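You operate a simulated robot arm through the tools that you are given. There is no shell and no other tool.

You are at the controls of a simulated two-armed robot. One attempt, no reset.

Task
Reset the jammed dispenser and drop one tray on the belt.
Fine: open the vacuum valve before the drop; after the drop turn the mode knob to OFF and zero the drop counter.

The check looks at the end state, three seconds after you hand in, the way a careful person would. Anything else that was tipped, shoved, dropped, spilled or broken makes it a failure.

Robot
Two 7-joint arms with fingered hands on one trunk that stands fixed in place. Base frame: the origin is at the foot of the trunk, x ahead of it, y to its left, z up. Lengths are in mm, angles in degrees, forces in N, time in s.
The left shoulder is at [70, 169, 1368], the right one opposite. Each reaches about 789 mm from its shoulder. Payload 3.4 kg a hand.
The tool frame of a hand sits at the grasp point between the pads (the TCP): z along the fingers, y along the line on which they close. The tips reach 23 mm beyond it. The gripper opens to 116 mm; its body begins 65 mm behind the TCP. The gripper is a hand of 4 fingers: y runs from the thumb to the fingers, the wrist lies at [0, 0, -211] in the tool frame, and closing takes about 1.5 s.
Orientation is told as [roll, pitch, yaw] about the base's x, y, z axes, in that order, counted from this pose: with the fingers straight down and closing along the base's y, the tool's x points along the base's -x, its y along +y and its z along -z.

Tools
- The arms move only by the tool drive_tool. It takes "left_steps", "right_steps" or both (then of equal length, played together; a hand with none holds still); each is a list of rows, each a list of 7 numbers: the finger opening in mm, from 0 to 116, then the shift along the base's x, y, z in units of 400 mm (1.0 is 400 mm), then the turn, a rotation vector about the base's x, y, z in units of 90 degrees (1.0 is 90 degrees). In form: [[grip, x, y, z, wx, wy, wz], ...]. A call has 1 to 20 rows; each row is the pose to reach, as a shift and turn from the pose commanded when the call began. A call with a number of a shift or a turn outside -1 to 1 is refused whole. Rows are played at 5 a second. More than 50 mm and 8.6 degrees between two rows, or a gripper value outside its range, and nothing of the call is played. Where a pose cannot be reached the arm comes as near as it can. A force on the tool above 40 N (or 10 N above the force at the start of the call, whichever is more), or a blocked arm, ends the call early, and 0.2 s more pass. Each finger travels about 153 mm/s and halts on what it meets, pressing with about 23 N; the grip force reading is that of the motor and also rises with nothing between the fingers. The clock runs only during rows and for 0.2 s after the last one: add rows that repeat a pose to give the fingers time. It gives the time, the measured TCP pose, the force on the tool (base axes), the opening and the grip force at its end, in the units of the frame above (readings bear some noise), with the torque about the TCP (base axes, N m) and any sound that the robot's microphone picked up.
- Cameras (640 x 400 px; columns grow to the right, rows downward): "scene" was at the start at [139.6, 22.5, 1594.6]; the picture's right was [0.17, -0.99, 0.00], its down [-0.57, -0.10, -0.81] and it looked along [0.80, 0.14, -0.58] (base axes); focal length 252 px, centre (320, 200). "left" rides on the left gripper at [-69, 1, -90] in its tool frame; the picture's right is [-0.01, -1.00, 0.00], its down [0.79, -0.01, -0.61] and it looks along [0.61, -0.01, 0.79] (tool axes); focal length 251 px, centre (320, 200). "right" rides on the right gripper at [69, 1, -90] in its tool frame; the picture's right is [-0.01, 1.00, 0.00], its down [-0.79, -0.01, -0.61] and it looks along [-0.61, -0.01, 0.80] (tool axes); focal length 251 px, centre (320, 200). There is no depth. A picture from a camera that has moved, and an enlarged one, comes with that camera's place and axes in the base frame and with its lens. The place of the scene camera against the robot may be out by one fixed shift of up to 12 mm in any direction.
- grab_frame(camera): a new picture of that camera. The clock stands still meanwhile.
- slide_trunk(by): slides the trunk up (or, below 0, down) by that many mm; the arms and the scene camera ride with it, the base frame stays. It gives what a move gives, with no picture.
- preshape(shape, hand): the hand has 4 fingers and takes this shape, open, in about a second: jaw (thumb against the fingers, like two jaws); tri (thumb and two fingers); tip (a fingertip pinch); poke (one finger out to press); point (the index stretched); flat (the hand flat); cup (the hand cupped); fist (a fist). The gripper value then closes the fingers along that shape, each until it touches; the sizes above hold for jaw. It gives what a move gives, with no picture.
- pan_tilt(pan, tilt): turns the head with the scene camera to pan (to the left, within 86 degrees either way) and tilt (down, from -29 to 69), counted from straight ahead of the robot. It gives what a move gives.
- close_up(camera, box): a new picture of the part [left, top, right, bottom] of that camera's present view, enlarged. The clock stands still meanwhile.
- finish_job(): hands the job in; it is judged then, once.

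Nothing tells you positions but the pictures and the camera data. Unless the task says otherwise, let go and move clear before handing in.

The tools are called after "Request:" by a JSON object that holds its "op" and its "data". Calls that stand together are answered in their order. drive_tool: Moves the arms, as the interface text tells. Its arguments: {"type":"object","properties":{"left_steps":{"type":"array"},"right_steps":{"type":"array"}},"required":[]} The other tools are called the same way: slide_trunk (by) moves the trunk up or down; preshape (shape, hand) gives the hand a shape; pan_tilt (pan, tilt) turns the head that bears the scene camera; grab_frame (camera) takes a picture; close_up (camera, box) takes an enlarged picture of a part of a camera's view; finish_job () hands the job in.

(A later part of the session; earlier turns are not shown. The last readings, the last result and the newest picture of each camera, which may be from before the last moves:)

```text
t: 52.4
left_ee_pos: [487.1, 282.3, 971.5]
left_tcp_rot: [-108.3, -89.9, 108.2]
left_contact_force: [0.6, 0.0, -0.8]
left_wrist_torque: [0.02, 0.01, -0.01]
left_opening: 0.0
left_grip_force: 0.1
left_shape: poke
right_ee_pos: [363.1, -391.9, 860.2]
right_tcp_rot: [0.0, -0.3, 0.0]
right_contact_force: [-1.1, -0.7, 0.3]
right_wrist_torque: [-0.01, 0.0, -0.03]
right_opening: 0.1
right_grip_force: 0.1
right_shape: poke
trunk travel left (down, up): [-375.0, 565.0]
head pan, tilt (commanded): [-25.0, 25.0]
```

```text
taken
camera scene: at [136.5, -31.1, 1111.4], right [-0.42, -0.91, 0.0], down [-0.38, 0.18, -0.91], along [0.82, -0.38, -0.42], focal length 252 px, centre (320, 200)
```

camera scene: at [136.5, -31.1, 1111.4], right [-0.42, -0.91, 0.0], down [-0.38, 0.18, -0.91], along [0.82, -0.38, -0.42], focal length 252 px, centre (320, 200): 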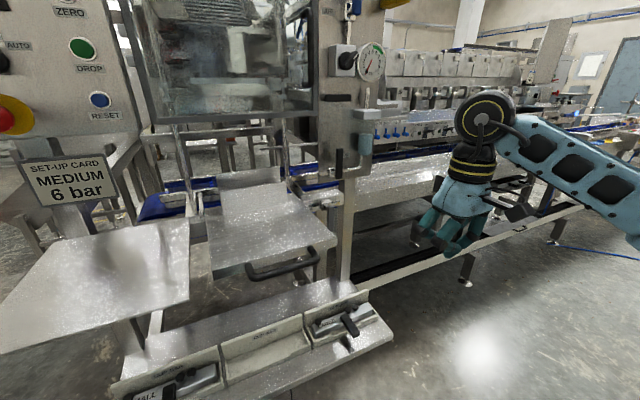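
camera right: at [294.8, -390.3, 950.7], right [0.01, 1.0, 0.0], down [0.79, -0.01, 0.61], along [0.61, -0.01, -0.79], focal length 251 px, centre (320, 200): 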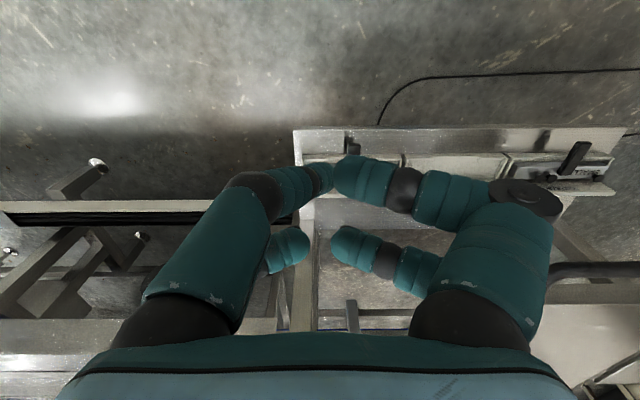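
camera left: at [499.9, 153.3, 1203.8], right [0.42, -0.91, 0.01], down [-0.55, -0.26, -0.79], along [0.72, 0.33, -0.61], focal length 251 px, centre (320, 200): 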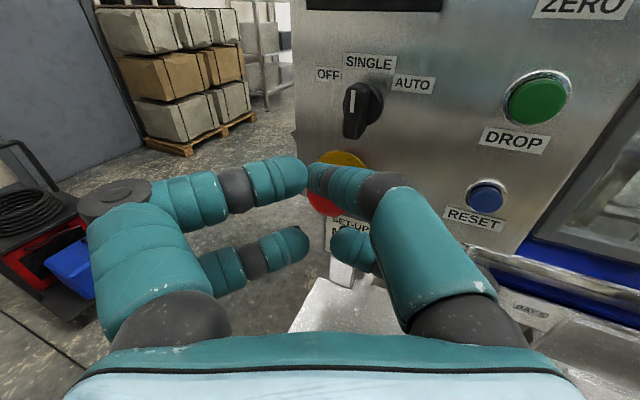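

The VAC lever hangs at about y −337, z 698–785, x 710–722, pivot near z 776; label placement suggests it opens toward the right (−y), and there is room there. I'll turn the right hand fingers-forward and stage it in front of the valve, below the plate level.

Request:
{"op": "drive_tool", "data": {"right_steps": [[0, 0.0, 0.0, -0.02, 0, -0.08, 0], [0, 0.02, 0.0, -0.04, 0, -0.16, 0], [0, 0.04, 0.01, -0.07, 0, -0.24, 0], [0, 0.06, 0.02, -0.1, 0, -0.32, 0], [0, 0.08, 0.03, -0.13, 0, -0.4, 0], [0, 0.1, 0.04, -0.16, 0, -0.48, 0], [0, 0.12, 0.05, -0.19, 0, -0.56, 0], [0, 0.15, 0.06, -0.22, 0, -0.64, 0], [0, 0.18, 0.08, -0.25, 0, -0.72, 0], [0, 0.22, 0.1, -0.28, 0, -0.8, 0], [0, 0.26, 0.12, -0.31, 0, -0.88, 0], [0, 0.3, 0.13, -0.34, 0, -0.95, 0], [0, 0.34, 0.13, -0.3525, 0, -1.0, 0], [0, 0.34, 0.13, -0.3525, 0, -1.0, 0]]}}

Request:
{"op": "grab_frame", "data": {"camera": "scene"}}

Request:
{"op": "grab_frame", "data": {"camera": "right"}}

```text
t: 55.4
left_ee_pos: [487.0, 283.9, 971.6]
left_tcp_rot: [-93.5, -90.0, 93.3]
left_contact_force: [0.5, -0.1, 0.2]
left_wrist_torque: [-0.01, -0.02, 0.04]
left_opening: 0.0
left_grip_force: 0.1
left_shape: poke
right_ee_pos: [445.4, -375.4, 749.3]
right_tcp_rot: [-174.7, -89.8, 175.0]
right_contact_force: [-0.4, 0.8, -0.4]
right_wrist_torque: [0.0, -0.03, 0.02]
right_opening: 0.0
right_grip_force: 0.1
right_shape: poke
right hand out of reach, approached as far as the arm can: row 7, 8, 9, 10, 11, 12, 13, 14
trunk travel left (down, up): [-375.0, 565.0]
head pan, tilt (commanded): [-25.0, 25.0]
```

```text
taken
camera scene: at [137.0, -31.2, 1111.3], right [-0.42, -0.91, 0.0], down [-0.38, 0.18, -0.91], along [0.82, -0.38, -0.42], focal length 252 px, centre (320, 200)
```

scene: 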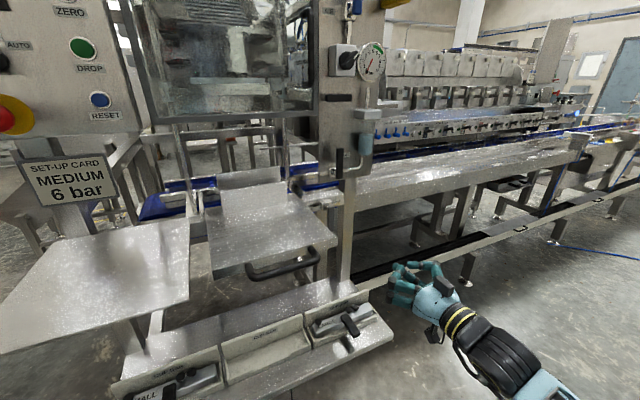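

```text
taken
camera right: at [355.5, -374.4, 680.2], right [-0.01, 1.0, 0.01], down [-0.61, -0.01, 0.79], along [0.79, 0.0, 0.61], focal length 251 px, centre (320, 200)
```

right: 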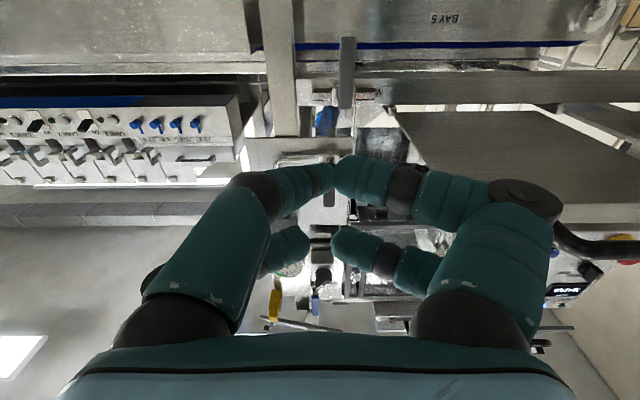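

The camera under the hand now sees the VAC valve from the front. I'll zoom in for precise coordinates.

Request:
{"op": "close_up", "data": {"camera": "right", "box": [290, 20, 400, 140]}}

Request:
{"op": "close_up", "data": {"camera": "right", "box": [240, 0, 640, 250]}}

Request:
{"op": "close_up", "data": {"camera": "scene", "box": [280, 150, 400, 270]}}

```text
3.33 times, centred on (345, 80) of right
camera zoom: at [355.5, -374.4, 680.2], right [-0.01, 1.0, 0.01], down [-0.61, -0.01, 0.79], along [0.79, 0.0, 0.61], focal length 838 px, centre (237, 600)
```

zoom: 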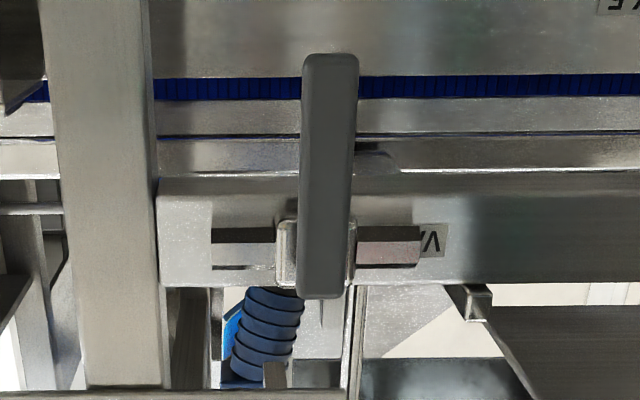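

```text
1.60 times, centred on (440, 125) of right
camera zoom: at [355.5, -374.4, 680.2], right [-0.01, 1.0, 0.01], down [-0.61, -0.01, 0.79], along [0.79, 0.0, 0.61], focal length 402 px, centre (128, 320)
```

zoom: 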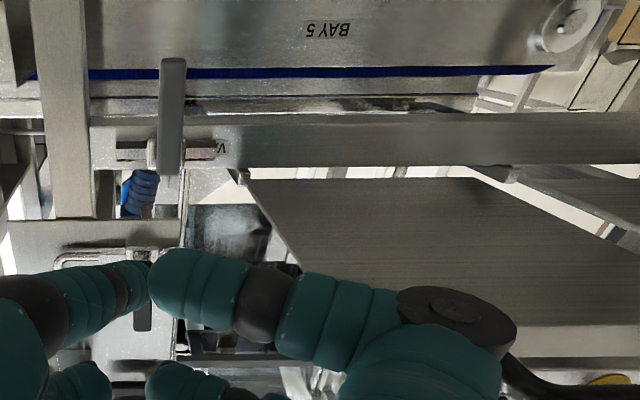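

```text
3.33 times, centred on (340, 210) of scene
camera zoom: at [137.0, -31.2, 1111.3], right [-0.42, -0.91, 0.0], down [-0.38, 0.18, -0.91], along [0.82, -0.38, -0.42], focal length 841 px, centre (253, 167)
```

zoom: 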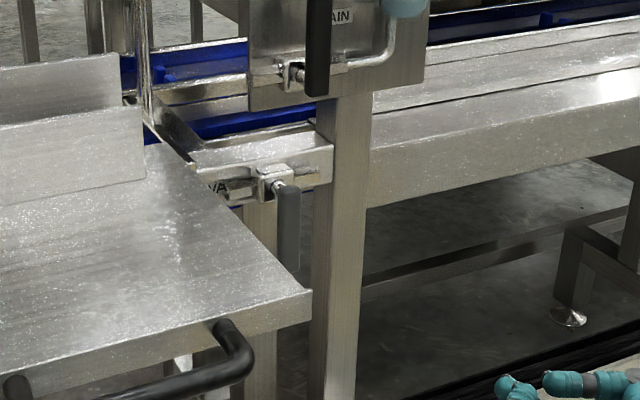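

Pivot is near (y −337, z 784), lever hanging to z ≈ 707 with faces at y −349/−329. I'll bring the poke finger to the left side of the lever, tip at about (727, −305, 725), without contact yet.

Request:
{"op": "drive_tool", "data": {"right_steps": [[0, 0.08, 0.03, -0.02, 0, 0, 0], [0, 0.18, 0.07, -0.04, 0, 0, 0], [0, 0.28, 0.12, -0.06, 0, 0, 0], [0, 0.38, 0.165, -0.06, 0, 0, 0], [0, 0.46, 0.165, -0.06, 0, 0, 0], [0, 0.54, 0.165, -0.06, 0, 0, 0], [0, 0.6, 0.165, -0.06, 0, 0, 0], [0, 0.65, 0.165, -0.06, 0, 0, 0], [0, 0.65, 0.165, -0.06, 0, 0, 0]]}}

Request:
{"op": "grab_frame", "data": {"camera": "right"}}

Request:
{"op": "close_up", "data": {"camera": "scene", "box": [260, 130, 420, 290]}}

```text
t: 57.4
left_ee_pos: [487.0, 283.3, 971.1]
left_tcp_rot: [-110.4, -89.9, 110.4]
left_contact_force: [-0.6, -0.3, -0.7]
left_wrist_torque: [0.01, 0.01, 0.0]
left_opening: 0.1
left_grip_force: 0.0
left_shape: poke
right_ee_pos: [528.6, -416.0, 815.2]
right_tcp_rot: [179.7, -89.8, -179.6]
right_contact_force: [0.7, -0.1, -0.4]
right_wrist_torque: [0.02, 0.02, 0.03]
right_opening: 0.1
right_grip_force: 0.2
right_shape: poke
right hand out of reach, approached as far as the arm can: row 1, 2, 3, 4, 5, 6, 7, 8, 9
trunk travel left (down, up): [-375.0, 565.0]
head pan, tilt (commanded): [-25.0, 25.0]
```

```text
taken
camera right: at [440.4, -415.1, 746.4], right [0.0, 1.0, 0.01], down [-0.61, -0.01, 0.79], along [0.79, 0.0, 0.61], focal length 251 px, centre (320, 200)
```

right: 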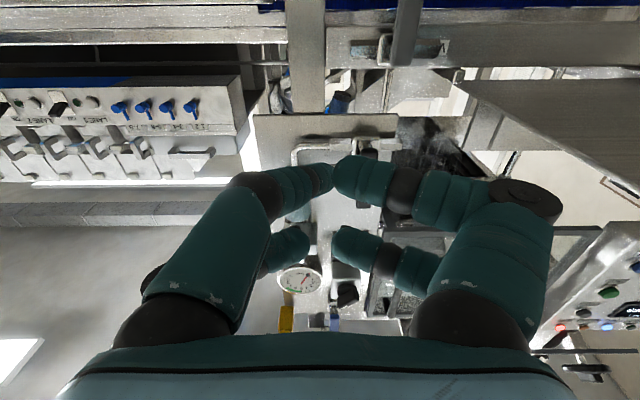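

```text
2.50 times, centred on (340, 210) of scene
camera zoom: at [136.4, -31.0, 1111.4], right [-0.42, -0.91, 0.0], down [-0.38, 0.18, -0.91], along [0.82, -0.38, -0.42], focal length 631 px, centre (270, 175)
```

zoom: 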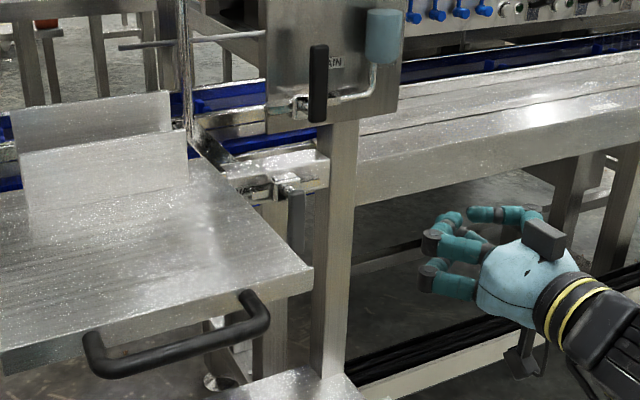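

The arm can't hold the hand level that far below the shoulder, so it stopped up and to the right, touching nothing. I'll move the left hand outward (clear of its plate), raise the right hand, then lower the trunk 200 mm so the shoulder is near valve height.

Request:
{"op": "drive_tool", "data": {"left_steps": [[0, -0.05, 0.06, 0.05, 0, 0, 0], [0, -0.08, 0.14, 0.1, 0, 0, 0], [0, -0.1, 0.22, 0.15, 0, 0, 0], [0, -0.1, 0.3, 0.2, 0, 0, 0], [0, -0.1, 0.36, 0.25, 0, 0, 0], [0, -0.1, 0.4, 0.25, 0, 0, 0]], "right_steps": [[0, -0.02, 0, 0.05, 0, 0, 0], [0, -0.04, 0, 0.1, 0, 0, 0], [0, -0.06, 0, 0.15, 0, 0, 0], [0, -0.08, 0, 0.2, 0, 0, 0], [0, -0.1, 0, 0.24, 0, 0, 0], [0, -0.1, 0, 0.24, 0, 0, 0]]}}

Request:
{"op": "grab_frame", "data": {"camera": "left"}}

Request:
{"op": "pan_tilt", "data": {"pan": 0, "tilt": 35}}

Request:
{"op": "grab_frame", "data": {"camera": "scene"}}

```text
t: 58.8
left_ee_pos: [447.7, 444.9, 1072.0]
left_tcp_rot: [-110.7, -89.9, 110.4]
left_contact_force: [0.4, -0.1, 0.1]
left_wrist_torque: [0.01, -0.05, 0.02]
left_opening: 0.0
left_grip_force: 0.2
left_shape: poke
right_ee_pos: [494.3, -401.0, 909.2]
right_tcp_rot: [-177.5, -89.7, 177.5]
right_contact_force: [-0.4, 0.7, -0.1]
right_wrist_torque: [-0.02, -0.04, 0.01]
right_opening: 0.0
right_grip_force: 0.1
right_shape: poke
trunk travel left (down, up): [-375.0, 565.0]
head pan, tilt (commanded): [-25.0, 25.0]
```

```text
taken
camera left: at [358.2, 443.6, 1139.9], right [0.0, -1.0, 0.01], down [-0.61, -0.01, -0.8], along [0.8, -0.01, -0.61], focal length 251 px, centre (320, 200)
```

left: 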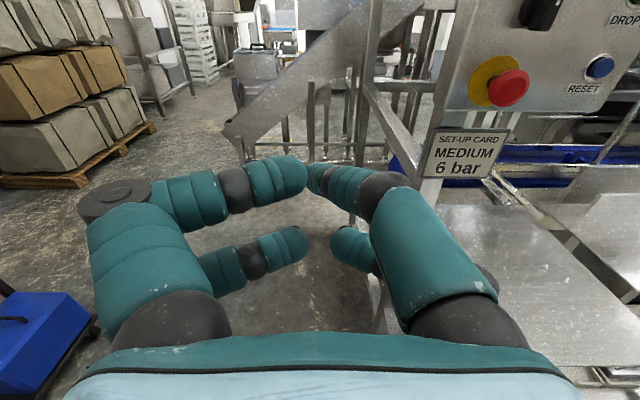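

```text
t: 59.6
left_ee_pos: [447.9, 442.2, 1072.1]
left_tcp_rot: [-107.7, -89.8, 107.6]
left_contact_force: [0.2, -0.6, -0.3]
left_wrist_torque: [0.01, -0.02, 0.0]
left_opening: 0.1
left_grip_force: 0.0
left_shape: poke
right_ee_pos: [492.9, -400.9, 908.5]
right_tcp_rot: [179.4, -89.7, -179.5]
right_contact_force: [-0.4, -0.8, 0.1]
right_wrist_torque: [0.0, 0.0, 0.02]
right_opening: 0.0
right_grip_force: 0.0
right_shape: poke
trunk travel left (down, up): [-375.0, 565.0]
head pan, tilt (commanded): [0.0, 35.0]
```

```text
taken
camera scene: at [141.0, 7.8, 1095.6], right [0.0, -1.0, 0.0], down [-0.57, 0.0, -0.82], along [0.82, 0.0, -0.57], focal length 252 px, centre (320, 200)
```

scene: 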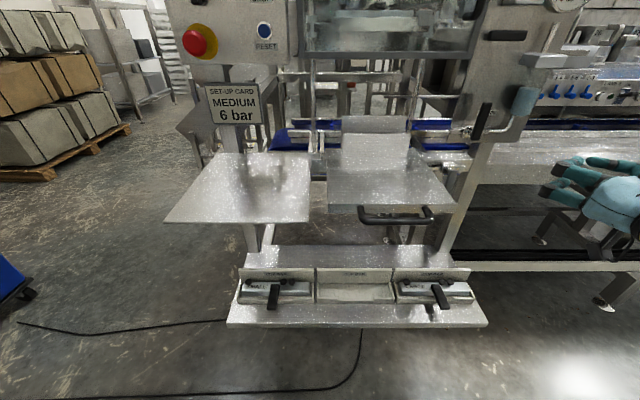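

Request:
{"op": "slide_trunk", "data": {"by": -200}}

Request:
{"op": "pan_tilt", "data": {"pan": -25, "tilt": 15}}

Request:
{"op": "grab_frame", "data": {"camera": "scene"}}

Request:
{"op": "grab_frame", "data": {"camera": "right"}}

```text
t: 61.8
left_ee_pos: [447.4, 443.1, 870.6]
left_tcp_rot: [-110.6, -90.0, 110.3]
left_contact_force: [0.0, 0.4, 0.4]
left_wrist_torque: [0.02, 0.02, 0.0]
left_opening: 0.0
left_grip_force: 0.0
left_shape: poke
right_ee_pos: [493.2, -400.7, 708.4]
right_tcp_rot: [179.5, -89.7, -179.5]
right_contact_force: [0.4, -0.4, -0.2]
right_wrist_torque: [0.0, 0.01, 0.03]
right_opening: 0.2
right_grip_force: 0.0
right_shape: poke
trunk travel left (down, up): [-175.0, 765.0]
head pan, tilt (commanded): [0.0, 35.0]
```

```text
t: 62.7
left_ee_pos: [449.1, 443.2, 870.8]
left_tcp_rot: [-108.3, -89.9, 108.0]
left_contact_force: [-0.3, -0.1, -0.2]
left_wrist_torque: [0.02, 0.02, -0.01]
left_opening: 0.0
left_grip_force: 0.0
left_shape: poke
right_ee_pos: [492.9, -400.9, 708.1]
right_tcp_rot: [-179.8, -89.7, 179.9]
right_contact_force: [0.3, -0.2, -0.2]
right_wrist_torque: [-0.01, 0.01, 0.0]
right_opening: 0.0
right_grip_force: 0.0
right_shape: poke
trunk travel left (down, up): [-175.0, 765.0]
head pan, tilt (commanded): [-25.0, 15.0]
```

```text
taken
camera scene: at [137.7, -31.5, 927.6], right [-0.42, -0.91, 0.0], down [-0.24, 0.11, -0.97], along [0.88, -0.41, -0.26], focal length 252 px, centre (320, 200)
```

scene: 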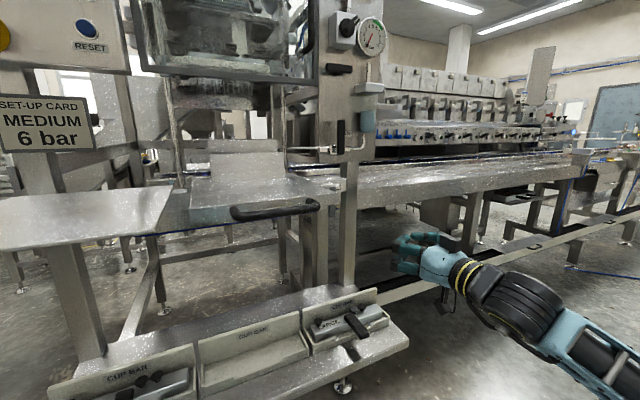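

```text
taken
camera right: at [404.3, -399.5, 639.9], right [0.0, 1.0, 0.01], down [-0.61, -0.01, 0.79], along [0.79, -0.01, 0.61], focal length 251 px, centre (320, 200)
```

right: 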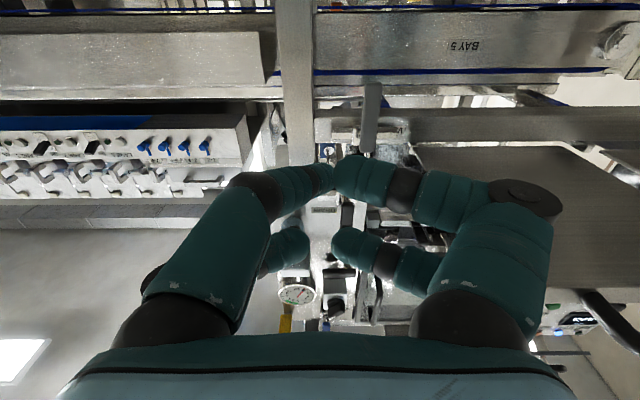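

Request:
{"op": "drive_tool", "data": {"right_steps": [[0, 0.07, 0.04, 0.01, 0, 0, 0], [0, 0.15, 0.09, 0.02, 0, 0, 0], [0, 0.23, 0.14, 0.03, 0, 0, 0], [0, 0.3, 0.19, 0.04, 0, 0, 0], [0, 0.36, 0.23, 0.0425, 0, 0, 0], [0, 0.42, 0.23, 0.0425, 0, 0, 0], [0, 0.46, 0.23, 0.0425, 0, 0, 0], [0, 0.46, 0.23, 0.0425, 0, 0, 0]]}}

Request:
{"op": "grab_frame", "data": {"camera": "right"}}

Request:
{"op": "close_up", "data": {"camera": "scene", "box": [260, 130, 420, 290]}}

```text
t: 64.5
left_ee_pos: [448.2, 443.2, 870.4]
left_tcp_rot: [-105.2, -90.0, 105.0]
left_contact_force: [0.2, -0.6, -0.8]
left_wrist_torque: [0.02, 0.02, 0.0]
left_opening: 0.0
left_grip_force: 0.1
left_shape: poke
right_ee_pos: [678.4, -308.0, 724.4]
right_tcp_rot: [174.6, -89.6, -174.5]
right_contact_force: [-0.3, 0.6, 0.8]
right_wrist_torque: [-0.01, 0.01, 0.03]
right_opening: 0.1
right_grip_force: 0.0
right_shape: poke
right hand out of reach, approached as far as the arm can: row 3
trunk travel left (down, up): [-175.0, 765.0]
head pan, tilt (commanded): [-25.0, 15.0]
```

```text
taken
camera right: at [590.1, -307.1, 656.4], right [0.0, 1.0, 0.01], down [-0.61, -0.01, 0.79], along [0.79, -0.01, 0.61], focal length 251 px, centre (320, 200)
```

right: 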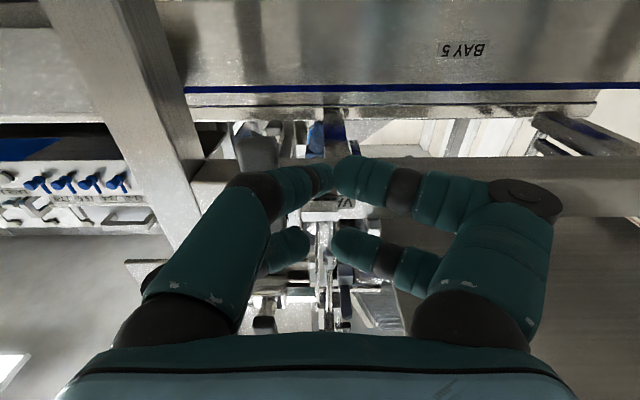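

```text
2.50 times, centred on (340, 210) of scene
camera zoom: at [137.7, -31.5, 927.6], right [-0.42, -0.91, 0.0], down [-0.23, 0.11, -0.97], along [0.88, -0.41, -0.26], focal length 631 px, centre (270, 175)
```

zoom: 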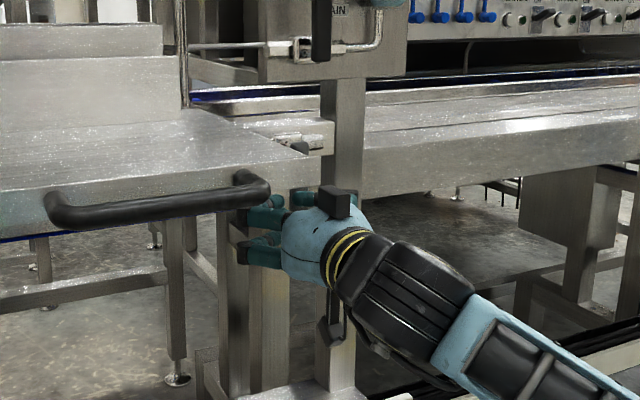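

Request:
{"op": "close_up", "data": {"camera": "right", "box": [220, 80, 440, 290]}}

```text
1.90 times, centred on (330, 185) of right
camera zoom: at [590.1, -307.1, 656.4], right [0.0, 1.0, 0.01], down [-0.61, -0.01, 0.79], along [0.79, -0.01, 0.61], focal length 479 px, centre (301, 229)
```

zoom: 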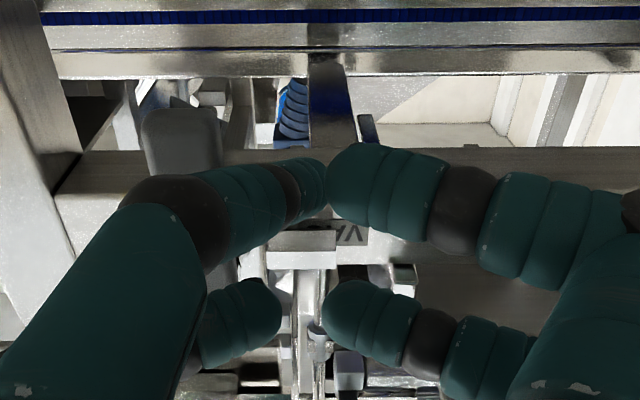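

The lever is seen just right of the poke finger, as planned. I'll slide the tip in beside it (TCP about (705, −300, 727)) and check before pushing.

Request:
{"op": "drive_tool", "data": {"right_steps": [[0, 0.0, 0.02, 0.005, 0, 0, 0], [0, 0.035, 0.02, 0.007, 0, 0, 0], [0, 0.067, 0.02, 0.007, 0, 0, 0], [0, 0.067, 0.02, 0.007, 0, 0, 0]]}}

Request:
{"op": "close_up", "data": {"camera": "right", "box": [200, 60, 440, 290]}}

Request:
{"op": "close_up", "data": {"camera": "scene", "box": [310, 170, 380, 250]}}

```text
t: 65.5
left_ee_pos: [448.6, 442.5, 870.4]
left_tcp_rot: [-104.6, -89.8, 104.7]
left_contact_force: [0.4, 0.0, -0.7]
left_wrist_torque: [0.01, -0.01, -0.02]
left_opening: 0.0
left_grip_force: 0.1
left_shape: poke
right_ee_pos: [705.2, -299.4, 728.1]
right_tcp_rot: [-178.6, -89.8, 178.6]
right_contact_force: [-0.2, 0.0, 0.2]
right_wrist_torque: [0.02, -0.01, 0.02]
right_opening: 0.0
right_grip_force: 0.1
right_shape: poke
trunk travel left (down, up): [-175.0, 765.0]
head pan, tilt (commanded): [-25.0, 15.0]
```

```text
1.74 times, centred on (320, 175) of right
camera zoom: at [616.2, -298.7, 660.0], right [0.0, 1.0, 0.01], down [-0.61, -0.01, 0.79], along [0.79, -0.01, 0.61], focal length 437 px, centre (320, 244)
```

zoom: 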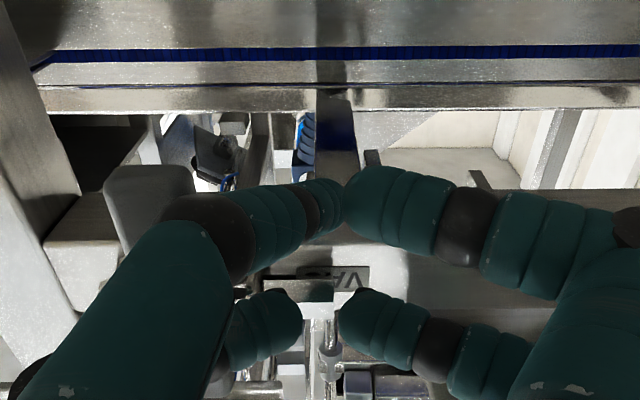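

```text
5.00 times, centred on (345, 210) of scene
camera zoom: at [137.7, -31.5, 927.6], right [-0.42, -0.91, 0.0], down [-0.23, 0.11, -0.97], along [0.88, -0.41, -0.26], focal length 1262 px, centre (195, 150)
```

zoom: 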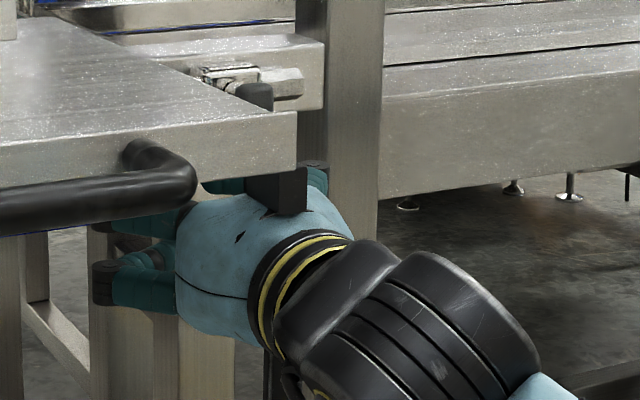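

The finger is beside the lever with no contact force. Now I'll push the lever toward −y and up along its arc, watching the force.

Request:
{"op": "drive_tool", "data": {"right_steps": [[0, 0, -0.02, 0, 0, 0, 0], [0, 0, -0.04, 0, 0, 0, 0], [0, 0, -0.0575, -0.005, 0, 0, 0], [0, 0, -0.0788, -0.0088, 0, 0, 0], [0, 0, -0.0975, -0.0088, 0, 0, 0]]}}

Request:
{"op": "close_up", "data": {"camera": "right", "box": [200, 60, 440, 290]}}

```text
t: 66.7
left_ee_pos: [448.0, 443.2, 871.6]
left_tcp_rot: [-111.5, -89.9, 111.3]
left_contact_force: [0.5, -0.3, 0.4]
left_wrist_torque: [0.0, -0.03, -0.02]
left_opening: 0.1
left_grip_force: 0.0
left_shape: poke
right_ee_pos: [703.6, -339.5, 725.0]
right_tcp_rot: [179.8, -89.6, -179.8]
right_contact_force: [-1.5, 1.2, 0.5]
right_wrist_torque: [0.0, -0.03, -0.02]
right_opening: 0.1
right_grip_force: 0.1
right_shape: poke
trunk travel left (down, up): [-175.0, 765.0]
head pan, tilt (commanded): [-25.0, 15.0]
```

```text
1.74 times, centred on (320, 175) of right
camera zoom: at [614.5, -337.2, 656.4], right [0.0, 1.0, 0.01], down [-0.61, -0.01, 0.79], along [0.79, -0.01, 0.61], focal length 437 px, centre (320, 244)
```

zoom: 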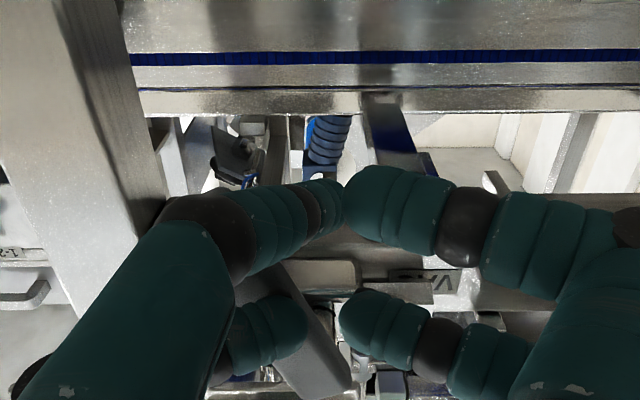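

The lever is swinging toward −y with little force. I'll continue along the arc to horizontal.

Request:
{"op": "drive_tool", "data": {"right_steps": [[0, 0, -0.02, 0.001, 0, 0, 0], [0, 0, -0.04, 0.006, 0, 0, 0], [0, 0, -0.0588, 0.0138, 0, 0, 0], [0, 0, -0.0763, 0.0238, 0, 0, 0], [0, 0, -0.0925, 0.0338, 0, 0, 0], [0, 0, -0.1075, 0.0488, 0, 0, 0], [0, 0, -0.12, 0.0638, 0, 0, 0], [0, 0, -0.13, 0.0813, 0, 0, 0], [0, 0, -0.1375, 0.0988, 0, 0, 0], [0, 0, -0.1425, 0.1138, 0, 0, 0]]}}

Request:
{"op": "close_up", "data": {"camera": "right", "box": [200, 60, 440, 290]}}

Request:
{"op": "close_up", "data": {"camera": "scene", "box": [290, 140, 410, 260]}}

```text
t: 68.6
left_ee_pos: [448.5, 442.1, 871.4]
left_tcp_rot: [-71.9, -89.9, 71.7]
left_contact_force: [0.0, 0.0, -0.3]
left_wrist_torque: [0.0, 0.02, 0.01]
left_opening: 0.2
left_grip_force: 0.0
left_shape: poke
right_ee_pos: [705.8, -391.2, 748.6]
right_tcp_rot: [-5.0, -89.1, 5.1]
right_contact_force: [-10.4, 4.3, -15.5]
right_wrist_torque: [-0.21, -0.29, 0.03]
right_opening: 0.0
right_grip_force: 0.0
right_shape: poke
trunk travel left (down, up): [-175.0, 765.0]
head pan, tilt (commanded): [-25.0, 15.0]
stopped in row 9 (right hand): the force on the tool passed its limit at 51 N (the readings are from after the stop); the commanded pose is now the measured one
```

```text
1.74 times, centred on (320, 175) of right
camera zoom: at [615.3, -389.8, 682.3], right [0.0, 1.0, 0.01], down [-0.59, -0.01, 0.8], along [0.8, 0.0, 0.59], focal length 437 px, centre (320, 244)
```

zoom: 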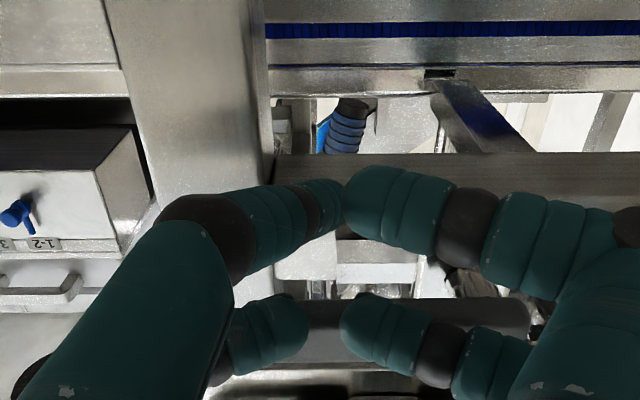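

```text
3.33 times, centred on (350, 200) of scene
camera zoom: at [138.3, -32.1, 927.4], right [-0.42, -0.91, 0.0], down [-0.24, 0.11, -0.97], along [0.88, -0.41, -0.26], focal length 841 px, centre (220, 200)
```

zoom: 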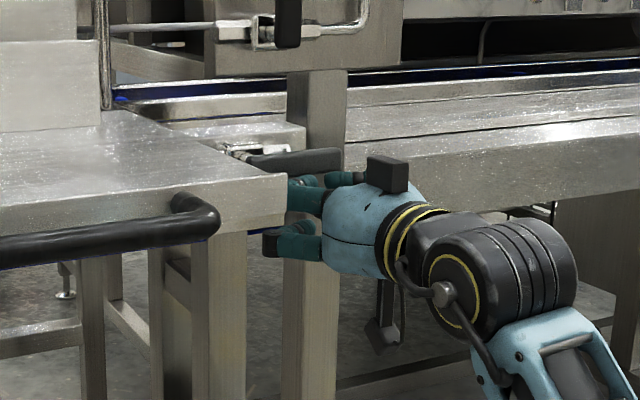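

The VAC lever is now horizontal, in line with its pipe, and hit its end stop: the vacuum valve is open. I'll drop the finger slightly, back out, and verify.

Request:
{"op": "drive_tool", "data": {"right_steps": [[0, 0, 0, -0.04, 0, 0, 0], [0, -0.06, 0, -0.06, 0, 0, 0], [0, -0.16, 0, -0.06, 0, 0, 0], [0, -0.26, 0, -0.06, 0, 0, 0], [0, -0.36, 0, -0.05, 0, 0, 0], [0, -0.46, 0, -0.03, 0, 0, 0], [0, -0.54, 0, -0.02, 0, 0, 0]]}}

Request:
{"op": "grab_frame", "data": {"camera": "right"}}

Request:
{"op": "close_up", "data": {"camera": "scene", "box": [290, 140, 410, 260]}}

```text
t: 70.2
left_ee_pos: [447.8, 442.4, 871.4]
left_tcp_rot: [-108.4, -89.9, 108.3]
left_contact_force: [0.6, -0.4, 0.1]
left_wrist_torque: [-0.02, 0.02, -0.01]
left_opening: 0.0
left_grip_force: 0.1
left_shape: poke
right_ee_pos: [486.4, -389.4, 744.5]
right_tcp_rot: [-11.8, -89.5, 12.0]
right_contact_force: [0.9, 0.0, 0.1]
right_wrist_torque: [0.02, 0.0, -0.02]
right_opening: 0.1
right_grip_force: 0.1
right_shape: poke
trunk travel left (down, up): [-175.0, 765.0]
head pan, tilt (commanded): [-25.0, 15.0]
```

```text
taken
camera right: at [398.1, -388.2, 678.6], right [0.0, 1.0, 0.01], down [-0.6, -0.01, 0.8], along [0.8, 0.0, 0.6], focal length 251 px, centre (320, 200)
```

right: 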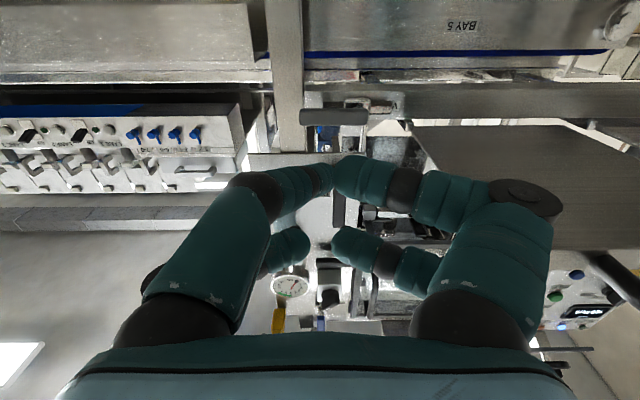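

```text
3.33 times, centred on (350, 200) of scene
camera zoom: at [137.6, -31.5, 927.6], right [-0.42, -0.91, 0.0], down [-0.23, 0.11, -0.97], along [0.88, -0.41, -0.26], focal length 841 px, centre (220, 200)
```

zoom: 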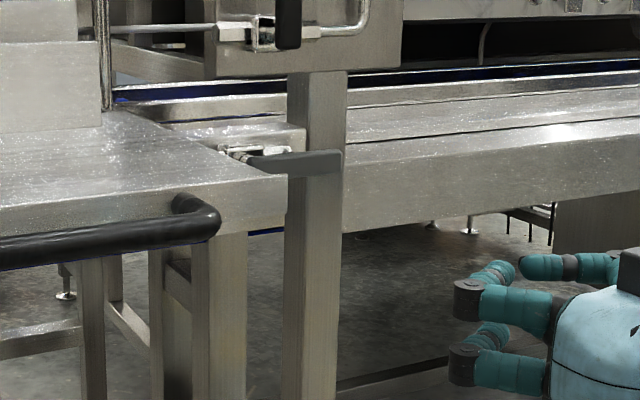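

The valve stays open. Now I'll raise the trunk 430 mm so the shoulders are at panel height and check the panel.

Request:
{"op": "slide_trunk", "data": {"by": 430}}

Request:
{"op": "pan_tilt", "data": {"pan": 8, "tilt": 15}}

Request:
{"op": "grab_frame", "data": {"camera": "scene"}}

Request:
{"op": "close_up", "data": {"camera": "scene", "box": [180, 100, 340, 300]}}

```text
refused: 430 is not a number from -400 to 400
```

```text
t: 71.1
left_ee_pos: [448.1, 442.3, 871.6]
left_tcp_rot: [-107.4, -89.9, 107.2]
left_contact_force: [0.1, -0.4, -0.5]
left_wrist_torque: [0.0, -0.01, 0.03]
left_opening: 0.4
left_grip_force: 0.0
left_shape: poke
right_ee_pos: [488.1, -389.7, 746.3]
right_tcp_rot: [-11.0, -89.4, 11.3]
right_contact_force: [0.6, 0.6, -0.1]
right_wrist_torque: [-0.03, 0.04, 0.0]
right_opening: 0.1
right_grip_force: 0.2
right_shape: poke
trunk travel left (down, up): [-175.0, 765.0]
head pan, tilt (commanded): [8.0, 15.0]
```

```text
taken
camera scene: at [145.5, 20.8, 927.6], right [0.14, -0.99, 0.0], down [-0.26, -0.04, -0.97], along [0.96, 0.13, -0.26], focal length 252 px, centre (320, 200)
```

scene: 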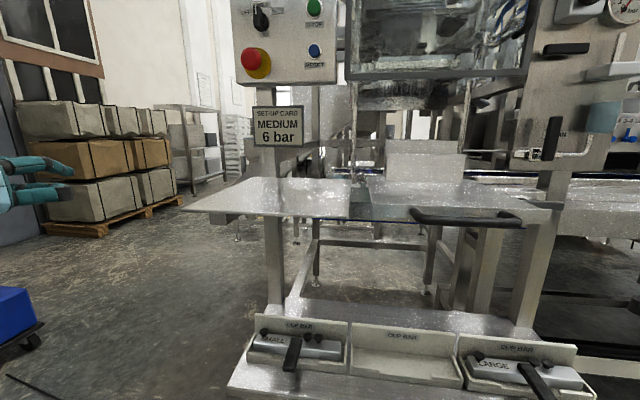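

```text
2.00 times, centred on (260, 200) of scene
camera zoom: at [145.5, 20.8, 927.6], right [0.14, -0.99, 0.0], down [-0.26, -0.04, -0.97], along [0.96, 0.13, -0.26], focal length 505 px, centre (440, 200)
```

zoom: 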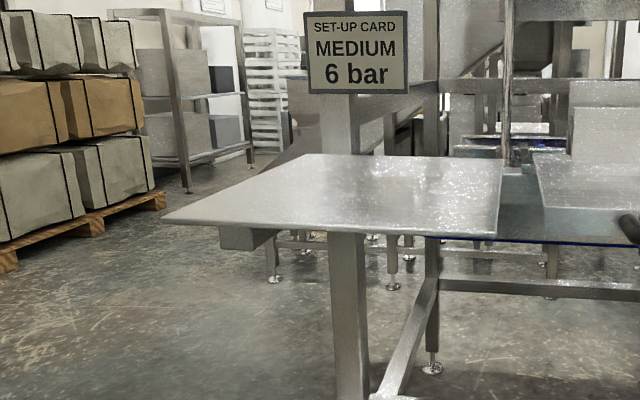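

The slide is limited to 400. From this low angle I can see the underside of the dispenser, so I'll look at it for the jam before raising the trunk.

Request:
{"op": "close_up", "data": {"camera": "scene", "box": [330, 0, 540, 180]}}

Request:
{"op": "slide_trunk", "data": {"by": 200}}

Request:
{"op": "pan_tilt", "data": {"pan": -8, "tilt": -5}}

Request:
{"op": "grab_frame", "data": {"camera": "scene"}}

Request:
{"op": "close_up", "data": {"camera": "scene", "box": [230, 100, 430, 260]}}

```text
2.22 times, centred on (435, 90) of scene
camera zoom: at [145.5, 20.8, 927.6], right [0.14, -0.99, 0.0], down [-0.26, -0.04, -0.97], along [0.96, 0.13, -0.26], focal length 561 px, centre (64, 444)
```

zoom: 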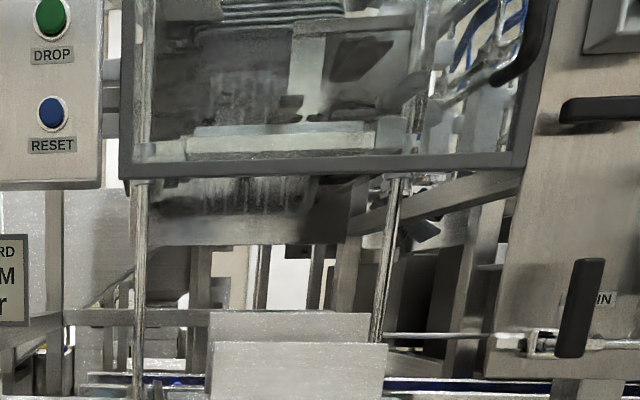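

```text
t: 73.3
left_ee_pos: [447.8, 443.0, 1070.9]
left_tcp_rot: [-104.7, -89.9, 104.7]
left_contact_force: [-0.3, 0.0, 0.7]
left_wrist_torque: [0.03, -0.05, 0.0]
left_opening: 0.0
left_grip_force: 0.1
left_shape: poke
right_ee_pos: [489.2, -389.3, 945.5]
right_tcp_rot: [-11.5, -89.5, 11.6]
right_contact_force: [0.0, -1.1, 0.2]
right_wrist_torque: [0.01, 0.0, -0.03]
right_opening: 0.0
right_grip_force: 0.2
right_shape: poke
trunk travel left (down, up): [-375.0, 565.0]
head pan, tilt (commanded): [8.0, 15.0]
```

```text
t: 74.1
left_ee_pos: [448.5, 442.3, 1071.1]
left_tcp_rot: [-106.8, -90.0, 106.5]
left_contact_force: [0.2, -0.4, -0.1]
left_wrist_torque: [-0.02, -0.03, 0.0]
left_opening: 0.0
left_grip_force: 0.1
left_shape: poke
right_ee_pos: [488.1, -389.1, 946.2]
right_tcp_rot: [-10.9, -89.5, 11.1]
right_contact_force: [0.9, 0.2, -1.1]
right_wrist_torque: [0.03, 0.02, 0.02]
right_opening: 0.2
right_grip_force: 0.0
right_shape: poke
trunk travel left (down, up): [-375.0, 565.0]
head pan, tilt (commanded): [-8.0, -5.0]
```

```text
taken
camera scene: at [139.7, -4.2, 1159.4], right [-0.14, -0.99, 0.0], down [0.09, -0.01, -1.0], along [0.99, -0.14, 0.09], focal length 252 px, centre (320, 200)
```

scene: 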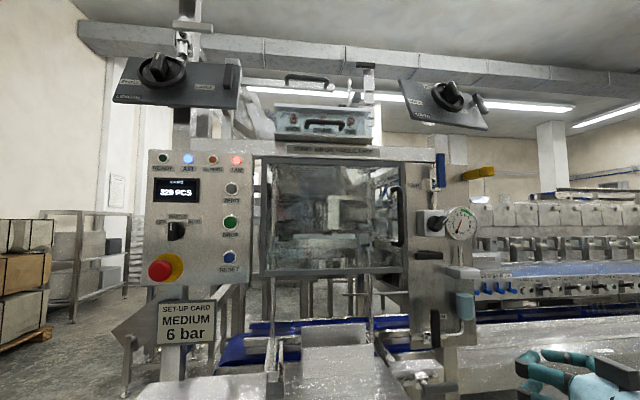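

```text
2.50 times, centred on (330, 180) of scene
camera zoom: at [139.7, -4.2, 1159.4], right [-0.14, -0.99, 0.0], down [0.09, -0.01, -1.0], along [0.99, -0.14, 0.09], focal length 631 px, centre (295, 250)
```

zoom: 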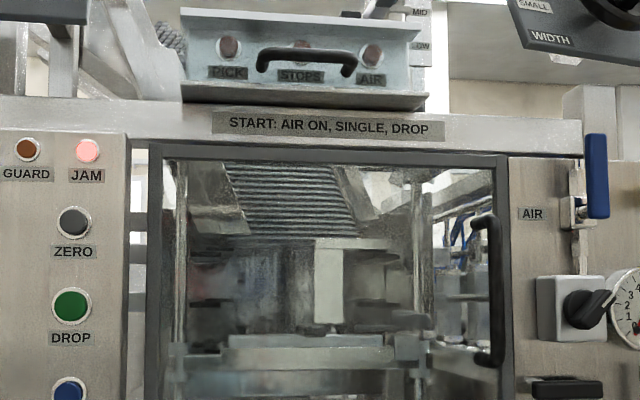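

I see no loose tray sticking out in the dispenser. I'll raise the trunk another 230 mm and bring the right poke finger in front of RESET.

Request:
{"op": "slide_trunk", "data": {"by": 230}}

Request:
{"op": "drive_tool", "data": {"right_steps": [[0, 0.0, 0.08, 0.0, 0, 0, 0], [0, 0.0, 0.18, 0.0, 0, 0, 0], [0, 0.0, 0.28, -0.02, 0, 0, 0], [0, 0.02, 0.38, -0.04, 0, 0, 0.0], [0, 0.04, 0.48, -0.06, 0, 0, 0.05], [0, 0.06, 0.58, -0.08, 0, 0, 0.1], [0, 0.08, 0.68, -0.1, 0, 0, 0.15], [0, 0.1, 0.78, -0.12, 0, 0, 0.2], [0, 0.12, 0.87, -0.14, 0, 0, 0.22], [0, 0.14, 0.95, -0.16, 0, 0, 0.22], [0, 0.14, 0.95, -0.16, 0, 0, 0.22]]}}

Request:
{"op": "pan_tilt", "data": {"pan": 0, "tilt": 20}}

Request:
{"op": "grab_frame", "data": {"camera": "scene"}}

Request:
{"op": "grab_frame", "data": {"camera": "right"}}

```text
t: 76.6
left_ee_pos: [447.8, 442.0, 1301.6]
left_tcp_rot: [-105.7, -89.9, 105.4]
left_contact_force: [-1.1, 0.0, 0.4]
left_wrist_torque: [-0.02, -0.03, 0.01]
left_opening: 0.2
left_grip_force: 0.1
left_shape: poke
right_ee_pos: [489.2, -389.6, 1175.0]
right_tcp_rot: [-11.0, -89.5, 11.2]
right_contact_force: [-0.2, 0.0, -0.7]
right_wrist_torque: [-0.03, 0.0, 0.03]
right_opening: 0.0
right_grip_force: 0.1
right_shape: poke
trunk travel left (down, up): [-605.0, 335.0]
head pan, tilt (commanded): [-8.0, -5.0]
```

```text
t: 79.0
left_ee_pos: [447.2, 442.6, 1302.0]
left_tcp_rot: [-129.0, -89.8, 128.7]
left_contact_force: [-0.3, 0.3, -0.5]
left_wrist_torque: [0.01, 0.01, 0.01]
left_opening: 0.0
left_grip_force: 0.1
left_shape: poke
right_ee_pos: [539.2, -17.2, 1159.9]
right_tcp_rot: [-6.6, -87.8, 26.9]
right_contact_force: [0.0, -0.6, -0.1]
right_wrist_torque: [0.04, -0.03, 0.01]
right_opening: 0.0
right_grip_force: 0.0
right_shape: poke
right hand out of reach, approached as far as the arm can: row 3, 4, 5, 6, 7, 8, 9, 10, 11
trunk travel left (down, up): [-605.0, 335.0]
head pan, tilt (commanded): [-8.0, -5.0]
```

```text
t: 79.8
left_ee_pos: [447.4, 442.9, 1301.4]
left_tcp_rot: [-106.5, -89.9, 106.2]
left_contact_force: [0.2, 0.2, -0.2]
left_wrist_torque: [0.03, 0.0, 0.03]
left_opening: 0.0
left_grip_force: 0.1
left_shape: poke
right_ee_pos: [538.8, -16.9, 1158.7]
right_tcp_rot: [-7.1, -87.9, 27.4]
right_contact_force: [0.8, 0.0, 0.9]
right_wrist_torque: [0.01, -0.01, -0.01]
right_opening: 0.1
right_grip_force: 0.0
right_shape: poke
trunk travel left (down, up): [-605.0, 335.0]
head pan, tilt (commanded): [0.0, 20.0]
```

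```text
taken
camera scene: at [146.2, 8.1, 1349.5], right [0.0, -1.0, 0.0], down [-0.34, 0.0, -0.94], along [0.94, 0.0, -0.34], focal length 252 px, centre (320, 200)
```

scene: 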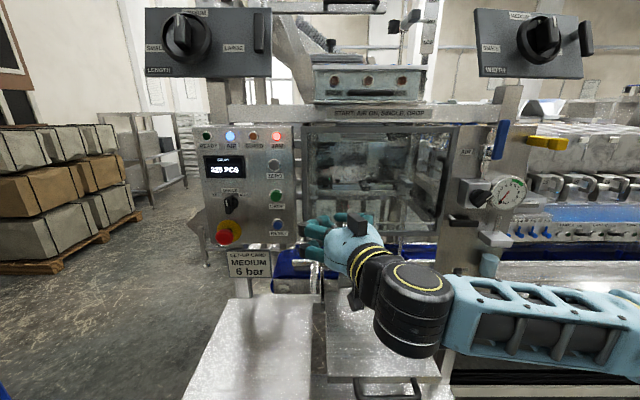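

```text
taken
camera right: at [453.6, -47.8, 1094.7], right [-0.34, 0.94, 0.0], down [-0.54, -0.2, 0.82], along [0.77, 0.28, 0.58], focal length 251 px, centre (320, 200)
```

right: 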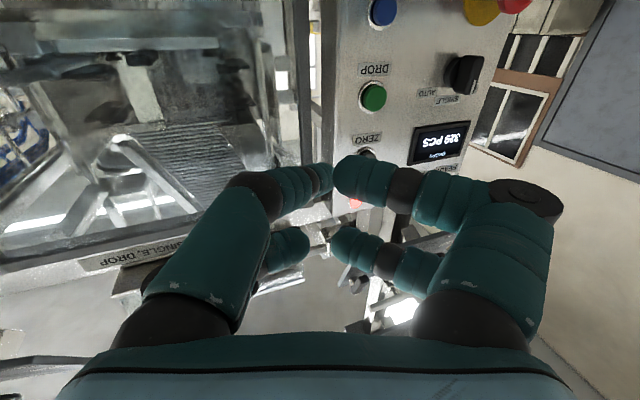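

The right hand is in front of the panel with the finger pointing toward it. I'll move the tip to about 35 mm in front of RESET.

Request:
{"op": "drive_tool", "data": {"right_steps": [[0, 0.06, 0.06, -0.03, 0, 0, 0], [0, 0.12, 0.13, -0.08, 0, 0, 0], [0, 0.18, 0.2, -0.13, 0, 0, 0], [0, 0.23, 0.25, -0.165, 0, 0, 0], [0, 0.254, 0.2615, -0.174, 0, 0, 0], [0, 0.254, 0.2615, -0.174, 0, 0, 0]]}}

Request:
{"op": "close_up", "data": {"camera": "scene", "box": [190, 110, 350, 290]}}

Request:
{"op": "grab_frame", "data": {"camera": "right"}}

```text
t: 81.2
left_ee_pos: [447.7, 443.2, 1302.2]
left_tcp_rot: [-111.9, -89.9, 111.8]
left_contact_force: [-0.5, 0.5, -0.4]
left_wrist_torque: [0.02, -0.03, -0.01]
left_opening: 0.0
left_grip_force: 0.1
left_shape: poke
right_ee_pos: [661.2, 89.0, 1146.9]
right_tcp_rot: [-9.5, -85.9, 29.8]
right_contact_force: [-0.7, 0.2, -1.3]
right_wrist_torque: [0.02, 0.01, -0.02]
right_opening: 0.0
right_grip_force: 0.1
right_shape: poke
right hand out of reach, approached as far as the arm can: row 1, 2, 3, 4, 5, 6
trunk travel left (down, up): [-605.0, 335.0]
head pan, tilt (commanded): [0.0, 20.0]
```

```text
2.22 times, centred on (270, 200) of scene
camera zoom: at [146.0, 7.9, 1349.5], right [0.0, -1.0, 0.0], down [-0.34, 0.0, -0.94], along [0.94, 0.0, -0.34], focal length 561 px, centre (431, 200)
```

zoom: 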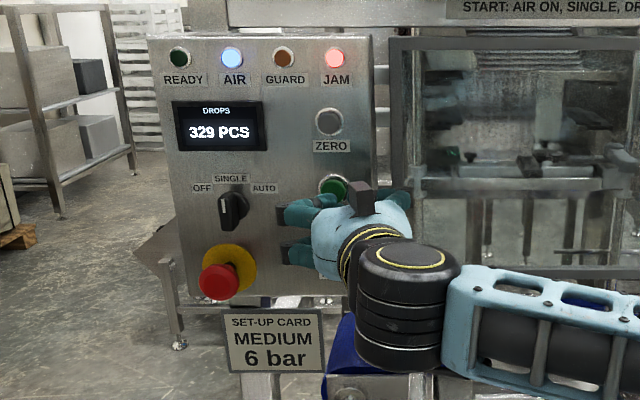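

```text
taken
camera right: at [574.2, 56.8, 1085.7], right [-0.35, 0.94, 0.0], down [-0.52, -0.19, 0.83], along [0.78, 0.29, 0.55], focal length 251 px, centre (320, 200)
```

right: 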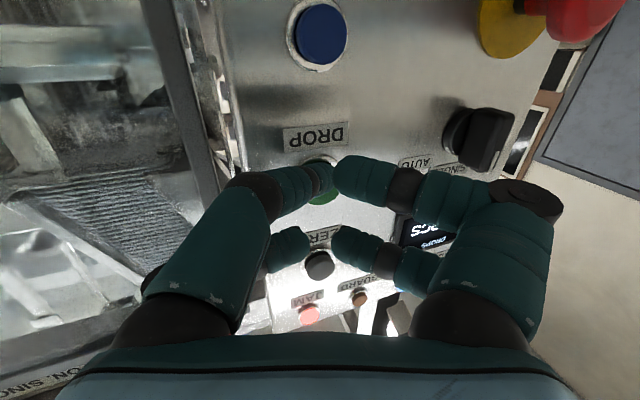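

The hand sits in front of DROP rather than RESET because the arm can't go lower here; I'll back off a little and lower the trunk 58 mm, which carries the finger straight down to RESET height.

Request:
{"op": "drive_tool", "data": {"right_steps": [[0, -0.03, 0, 0, 0, 0, 0], [0, -0.05, 0, 0, 0, 0, 0]]}}

Request:
{"op": "slide_trunk", "data": {"by": -58}}

Request:
{"op": "grab_frame", "data": {"camera": "right"}}

Request:
{"op": "close_up", "data": {"camera": "scene", "box": [190, 110, 350, 290]}}

```text
t: 81.8
left_ee_pos: [448.3, 442.8, 1301.4]
left_tcp_rot: [-106.9, -89.9, 106.6]
left_contact_force: [0.3, -0.1, 0.6]
left_wrist_torque: [0.0, -0.03, 0.01]
left_opening: 0.2
left_grip_force: 0.0
left_shape: poke
right_ee_pos: [640.7, 88.6, 1148.4]
right_tcp_rot: [-9.4, -85.9, 29.8]
right_contact_force: [-0.3, 0.5, 0.0]
right_wrist_torque: [-0.01, 0.01, 0.02]
right_opening: 0.0
right_grip_force: 0.1
right_shape: poke
trunk travel left (down, up): [-605.0, 335.0]
head pan, tilt (commanded): [0.0, 20.0]
```

```text
t: 82.8
left_ee_pos: [446.0, 442.2, 1243.4]
left_tcp_rot: [-112.7, -90.0, 112.6]
left_contact_force: [-0.4, 1.1, -0.2]
left_wrist_torque: [-0.02, -0.02, 0.0]
left_opening: 0.0
left_grip_force: 0.1
left_shape: poke
right_ee_pos: [641.6, 90.0, 1091.3]
right_tcp_rot: [-9.5, -85.9, 29.6]
right_contact_force: [0.4, -0.1, -0.5]
right_wrist_torque: [0.02, -0.06, -0.01]
right_opening: 0.0
right_grip_force: 0.2
right_shape: poke
trunk travel left (down, up): [-547.0, 393.0]
head pan, tilt (commanded): [0.0, 20.0]
```

```text
taken
camera right: at [553.7, 56.7, 1029.9], right [-0.35, 0.94, 0.0], down [-0.52, -0.19, 0.84], along [0.78, 0.29, 0.55], focal length 251 px, centre (320, 200)
```

right: 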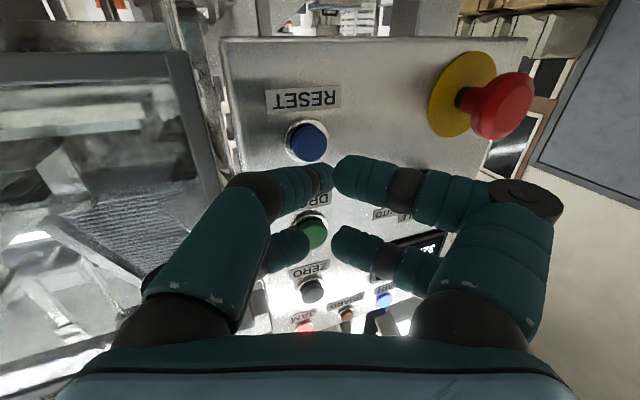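

```text
2.22 times, centred on (270, 200) of scene
camera zoom: at [146.0, 7.9, 1291.5], right [0.0, -1.0, 0.0], down [-0.34, 0.0, -0.94], along [0.94, 0.0, -0.34], focal length 561 px, centre (431, 200)
```

zoom: 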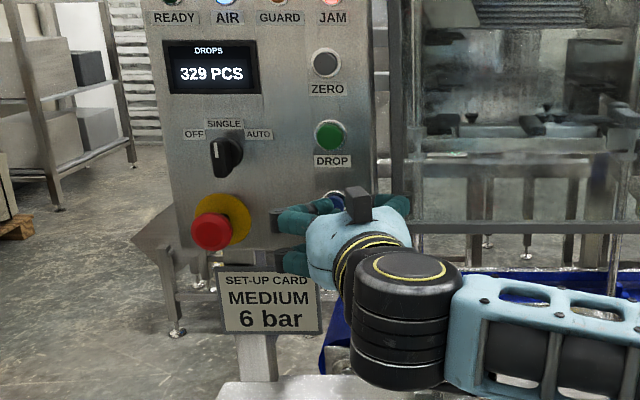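

The tip is at about (661, 101, 1090) and RESET at (695, 102, 1085), well aligned. I'll press RESET straight in and back out.

Request:
{"op": "drive_tool", "data": {"right_steps": [[0, 0.03, 0, -0.01, 0, 0, 0], [0, 0.06, 0, -0.01, 0, 0, 0], [0, 0.08, 0, -0.01, 0, 0, 0], [0, 0.095, 0, -0.01, 0, 0, 0], [0, 0.105, 0, -0.01, 0, 0, 0]]}}

Request:
{"op": "close_up", "data": {"camera": "scene", "box": [190, 110, 350, 290]}}

Request:
{"op": "grab_frame", "data": {"camera": "right"}}

```text
t: 84.0
left_ee_pos: [441.4, 441.1, 1247.0]
left_tcp_rot: [179.0, -89.5, -179.2]
left_contact_force: [-1.0, 0.2, -0.1]
left_wrist_torque: [0.02, 0.02, 0.03]
left_opening: 0.1
left_grip_force: 0.2
left_shape: poke
right_ee_pos: [677.2, 89.2, 1090.1]
right_tcp_rot: [-10.4, -86.2, 30.8]
right_contact_force: [-30.6, -7.3, -7.3]
right_wrist_torque: [-0.12, 0.3, 0.19]
right_opening: 0.1
right_grip_force: 0.0
right_shape: poke
trunk travel left (down, up): [-547.0, 393.0]
head pan, tilt (commanded): [0.0, 20.0]
heard: click
```

```text
2.22 times, centred on (270, 200) of scene
camera zoom: at [138.5, 5.7, 1292.2], right [0.0, -1.0, 0.0], down [-0.34, 0.0, -0.94], along [0.94, 0.0, -0.34], focal length 561 px, centre (431, 200)
```

zoom: 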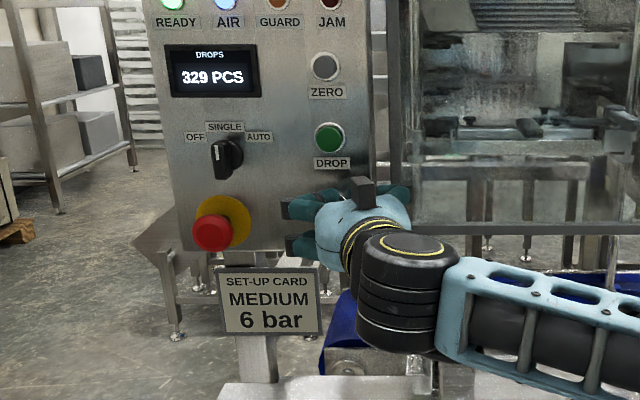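

```text
taken
camera right: at [589.7, 56.3, 1028.8], right [-0.35, 0.94, 0.0], down [-0.52, -0.19, 0.83], along [0.78, 0.29, 0.55], focal length 251 px, centre (320, 200)
```

right: 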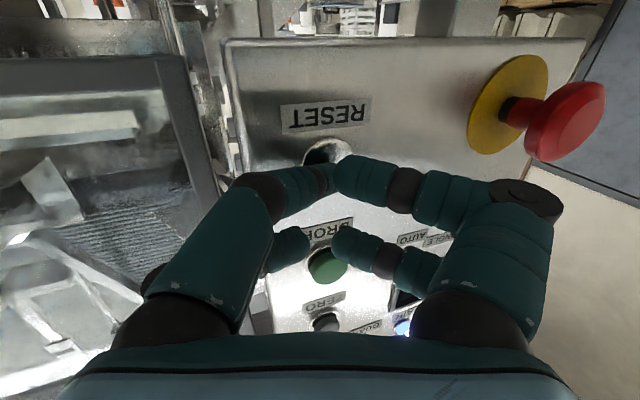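

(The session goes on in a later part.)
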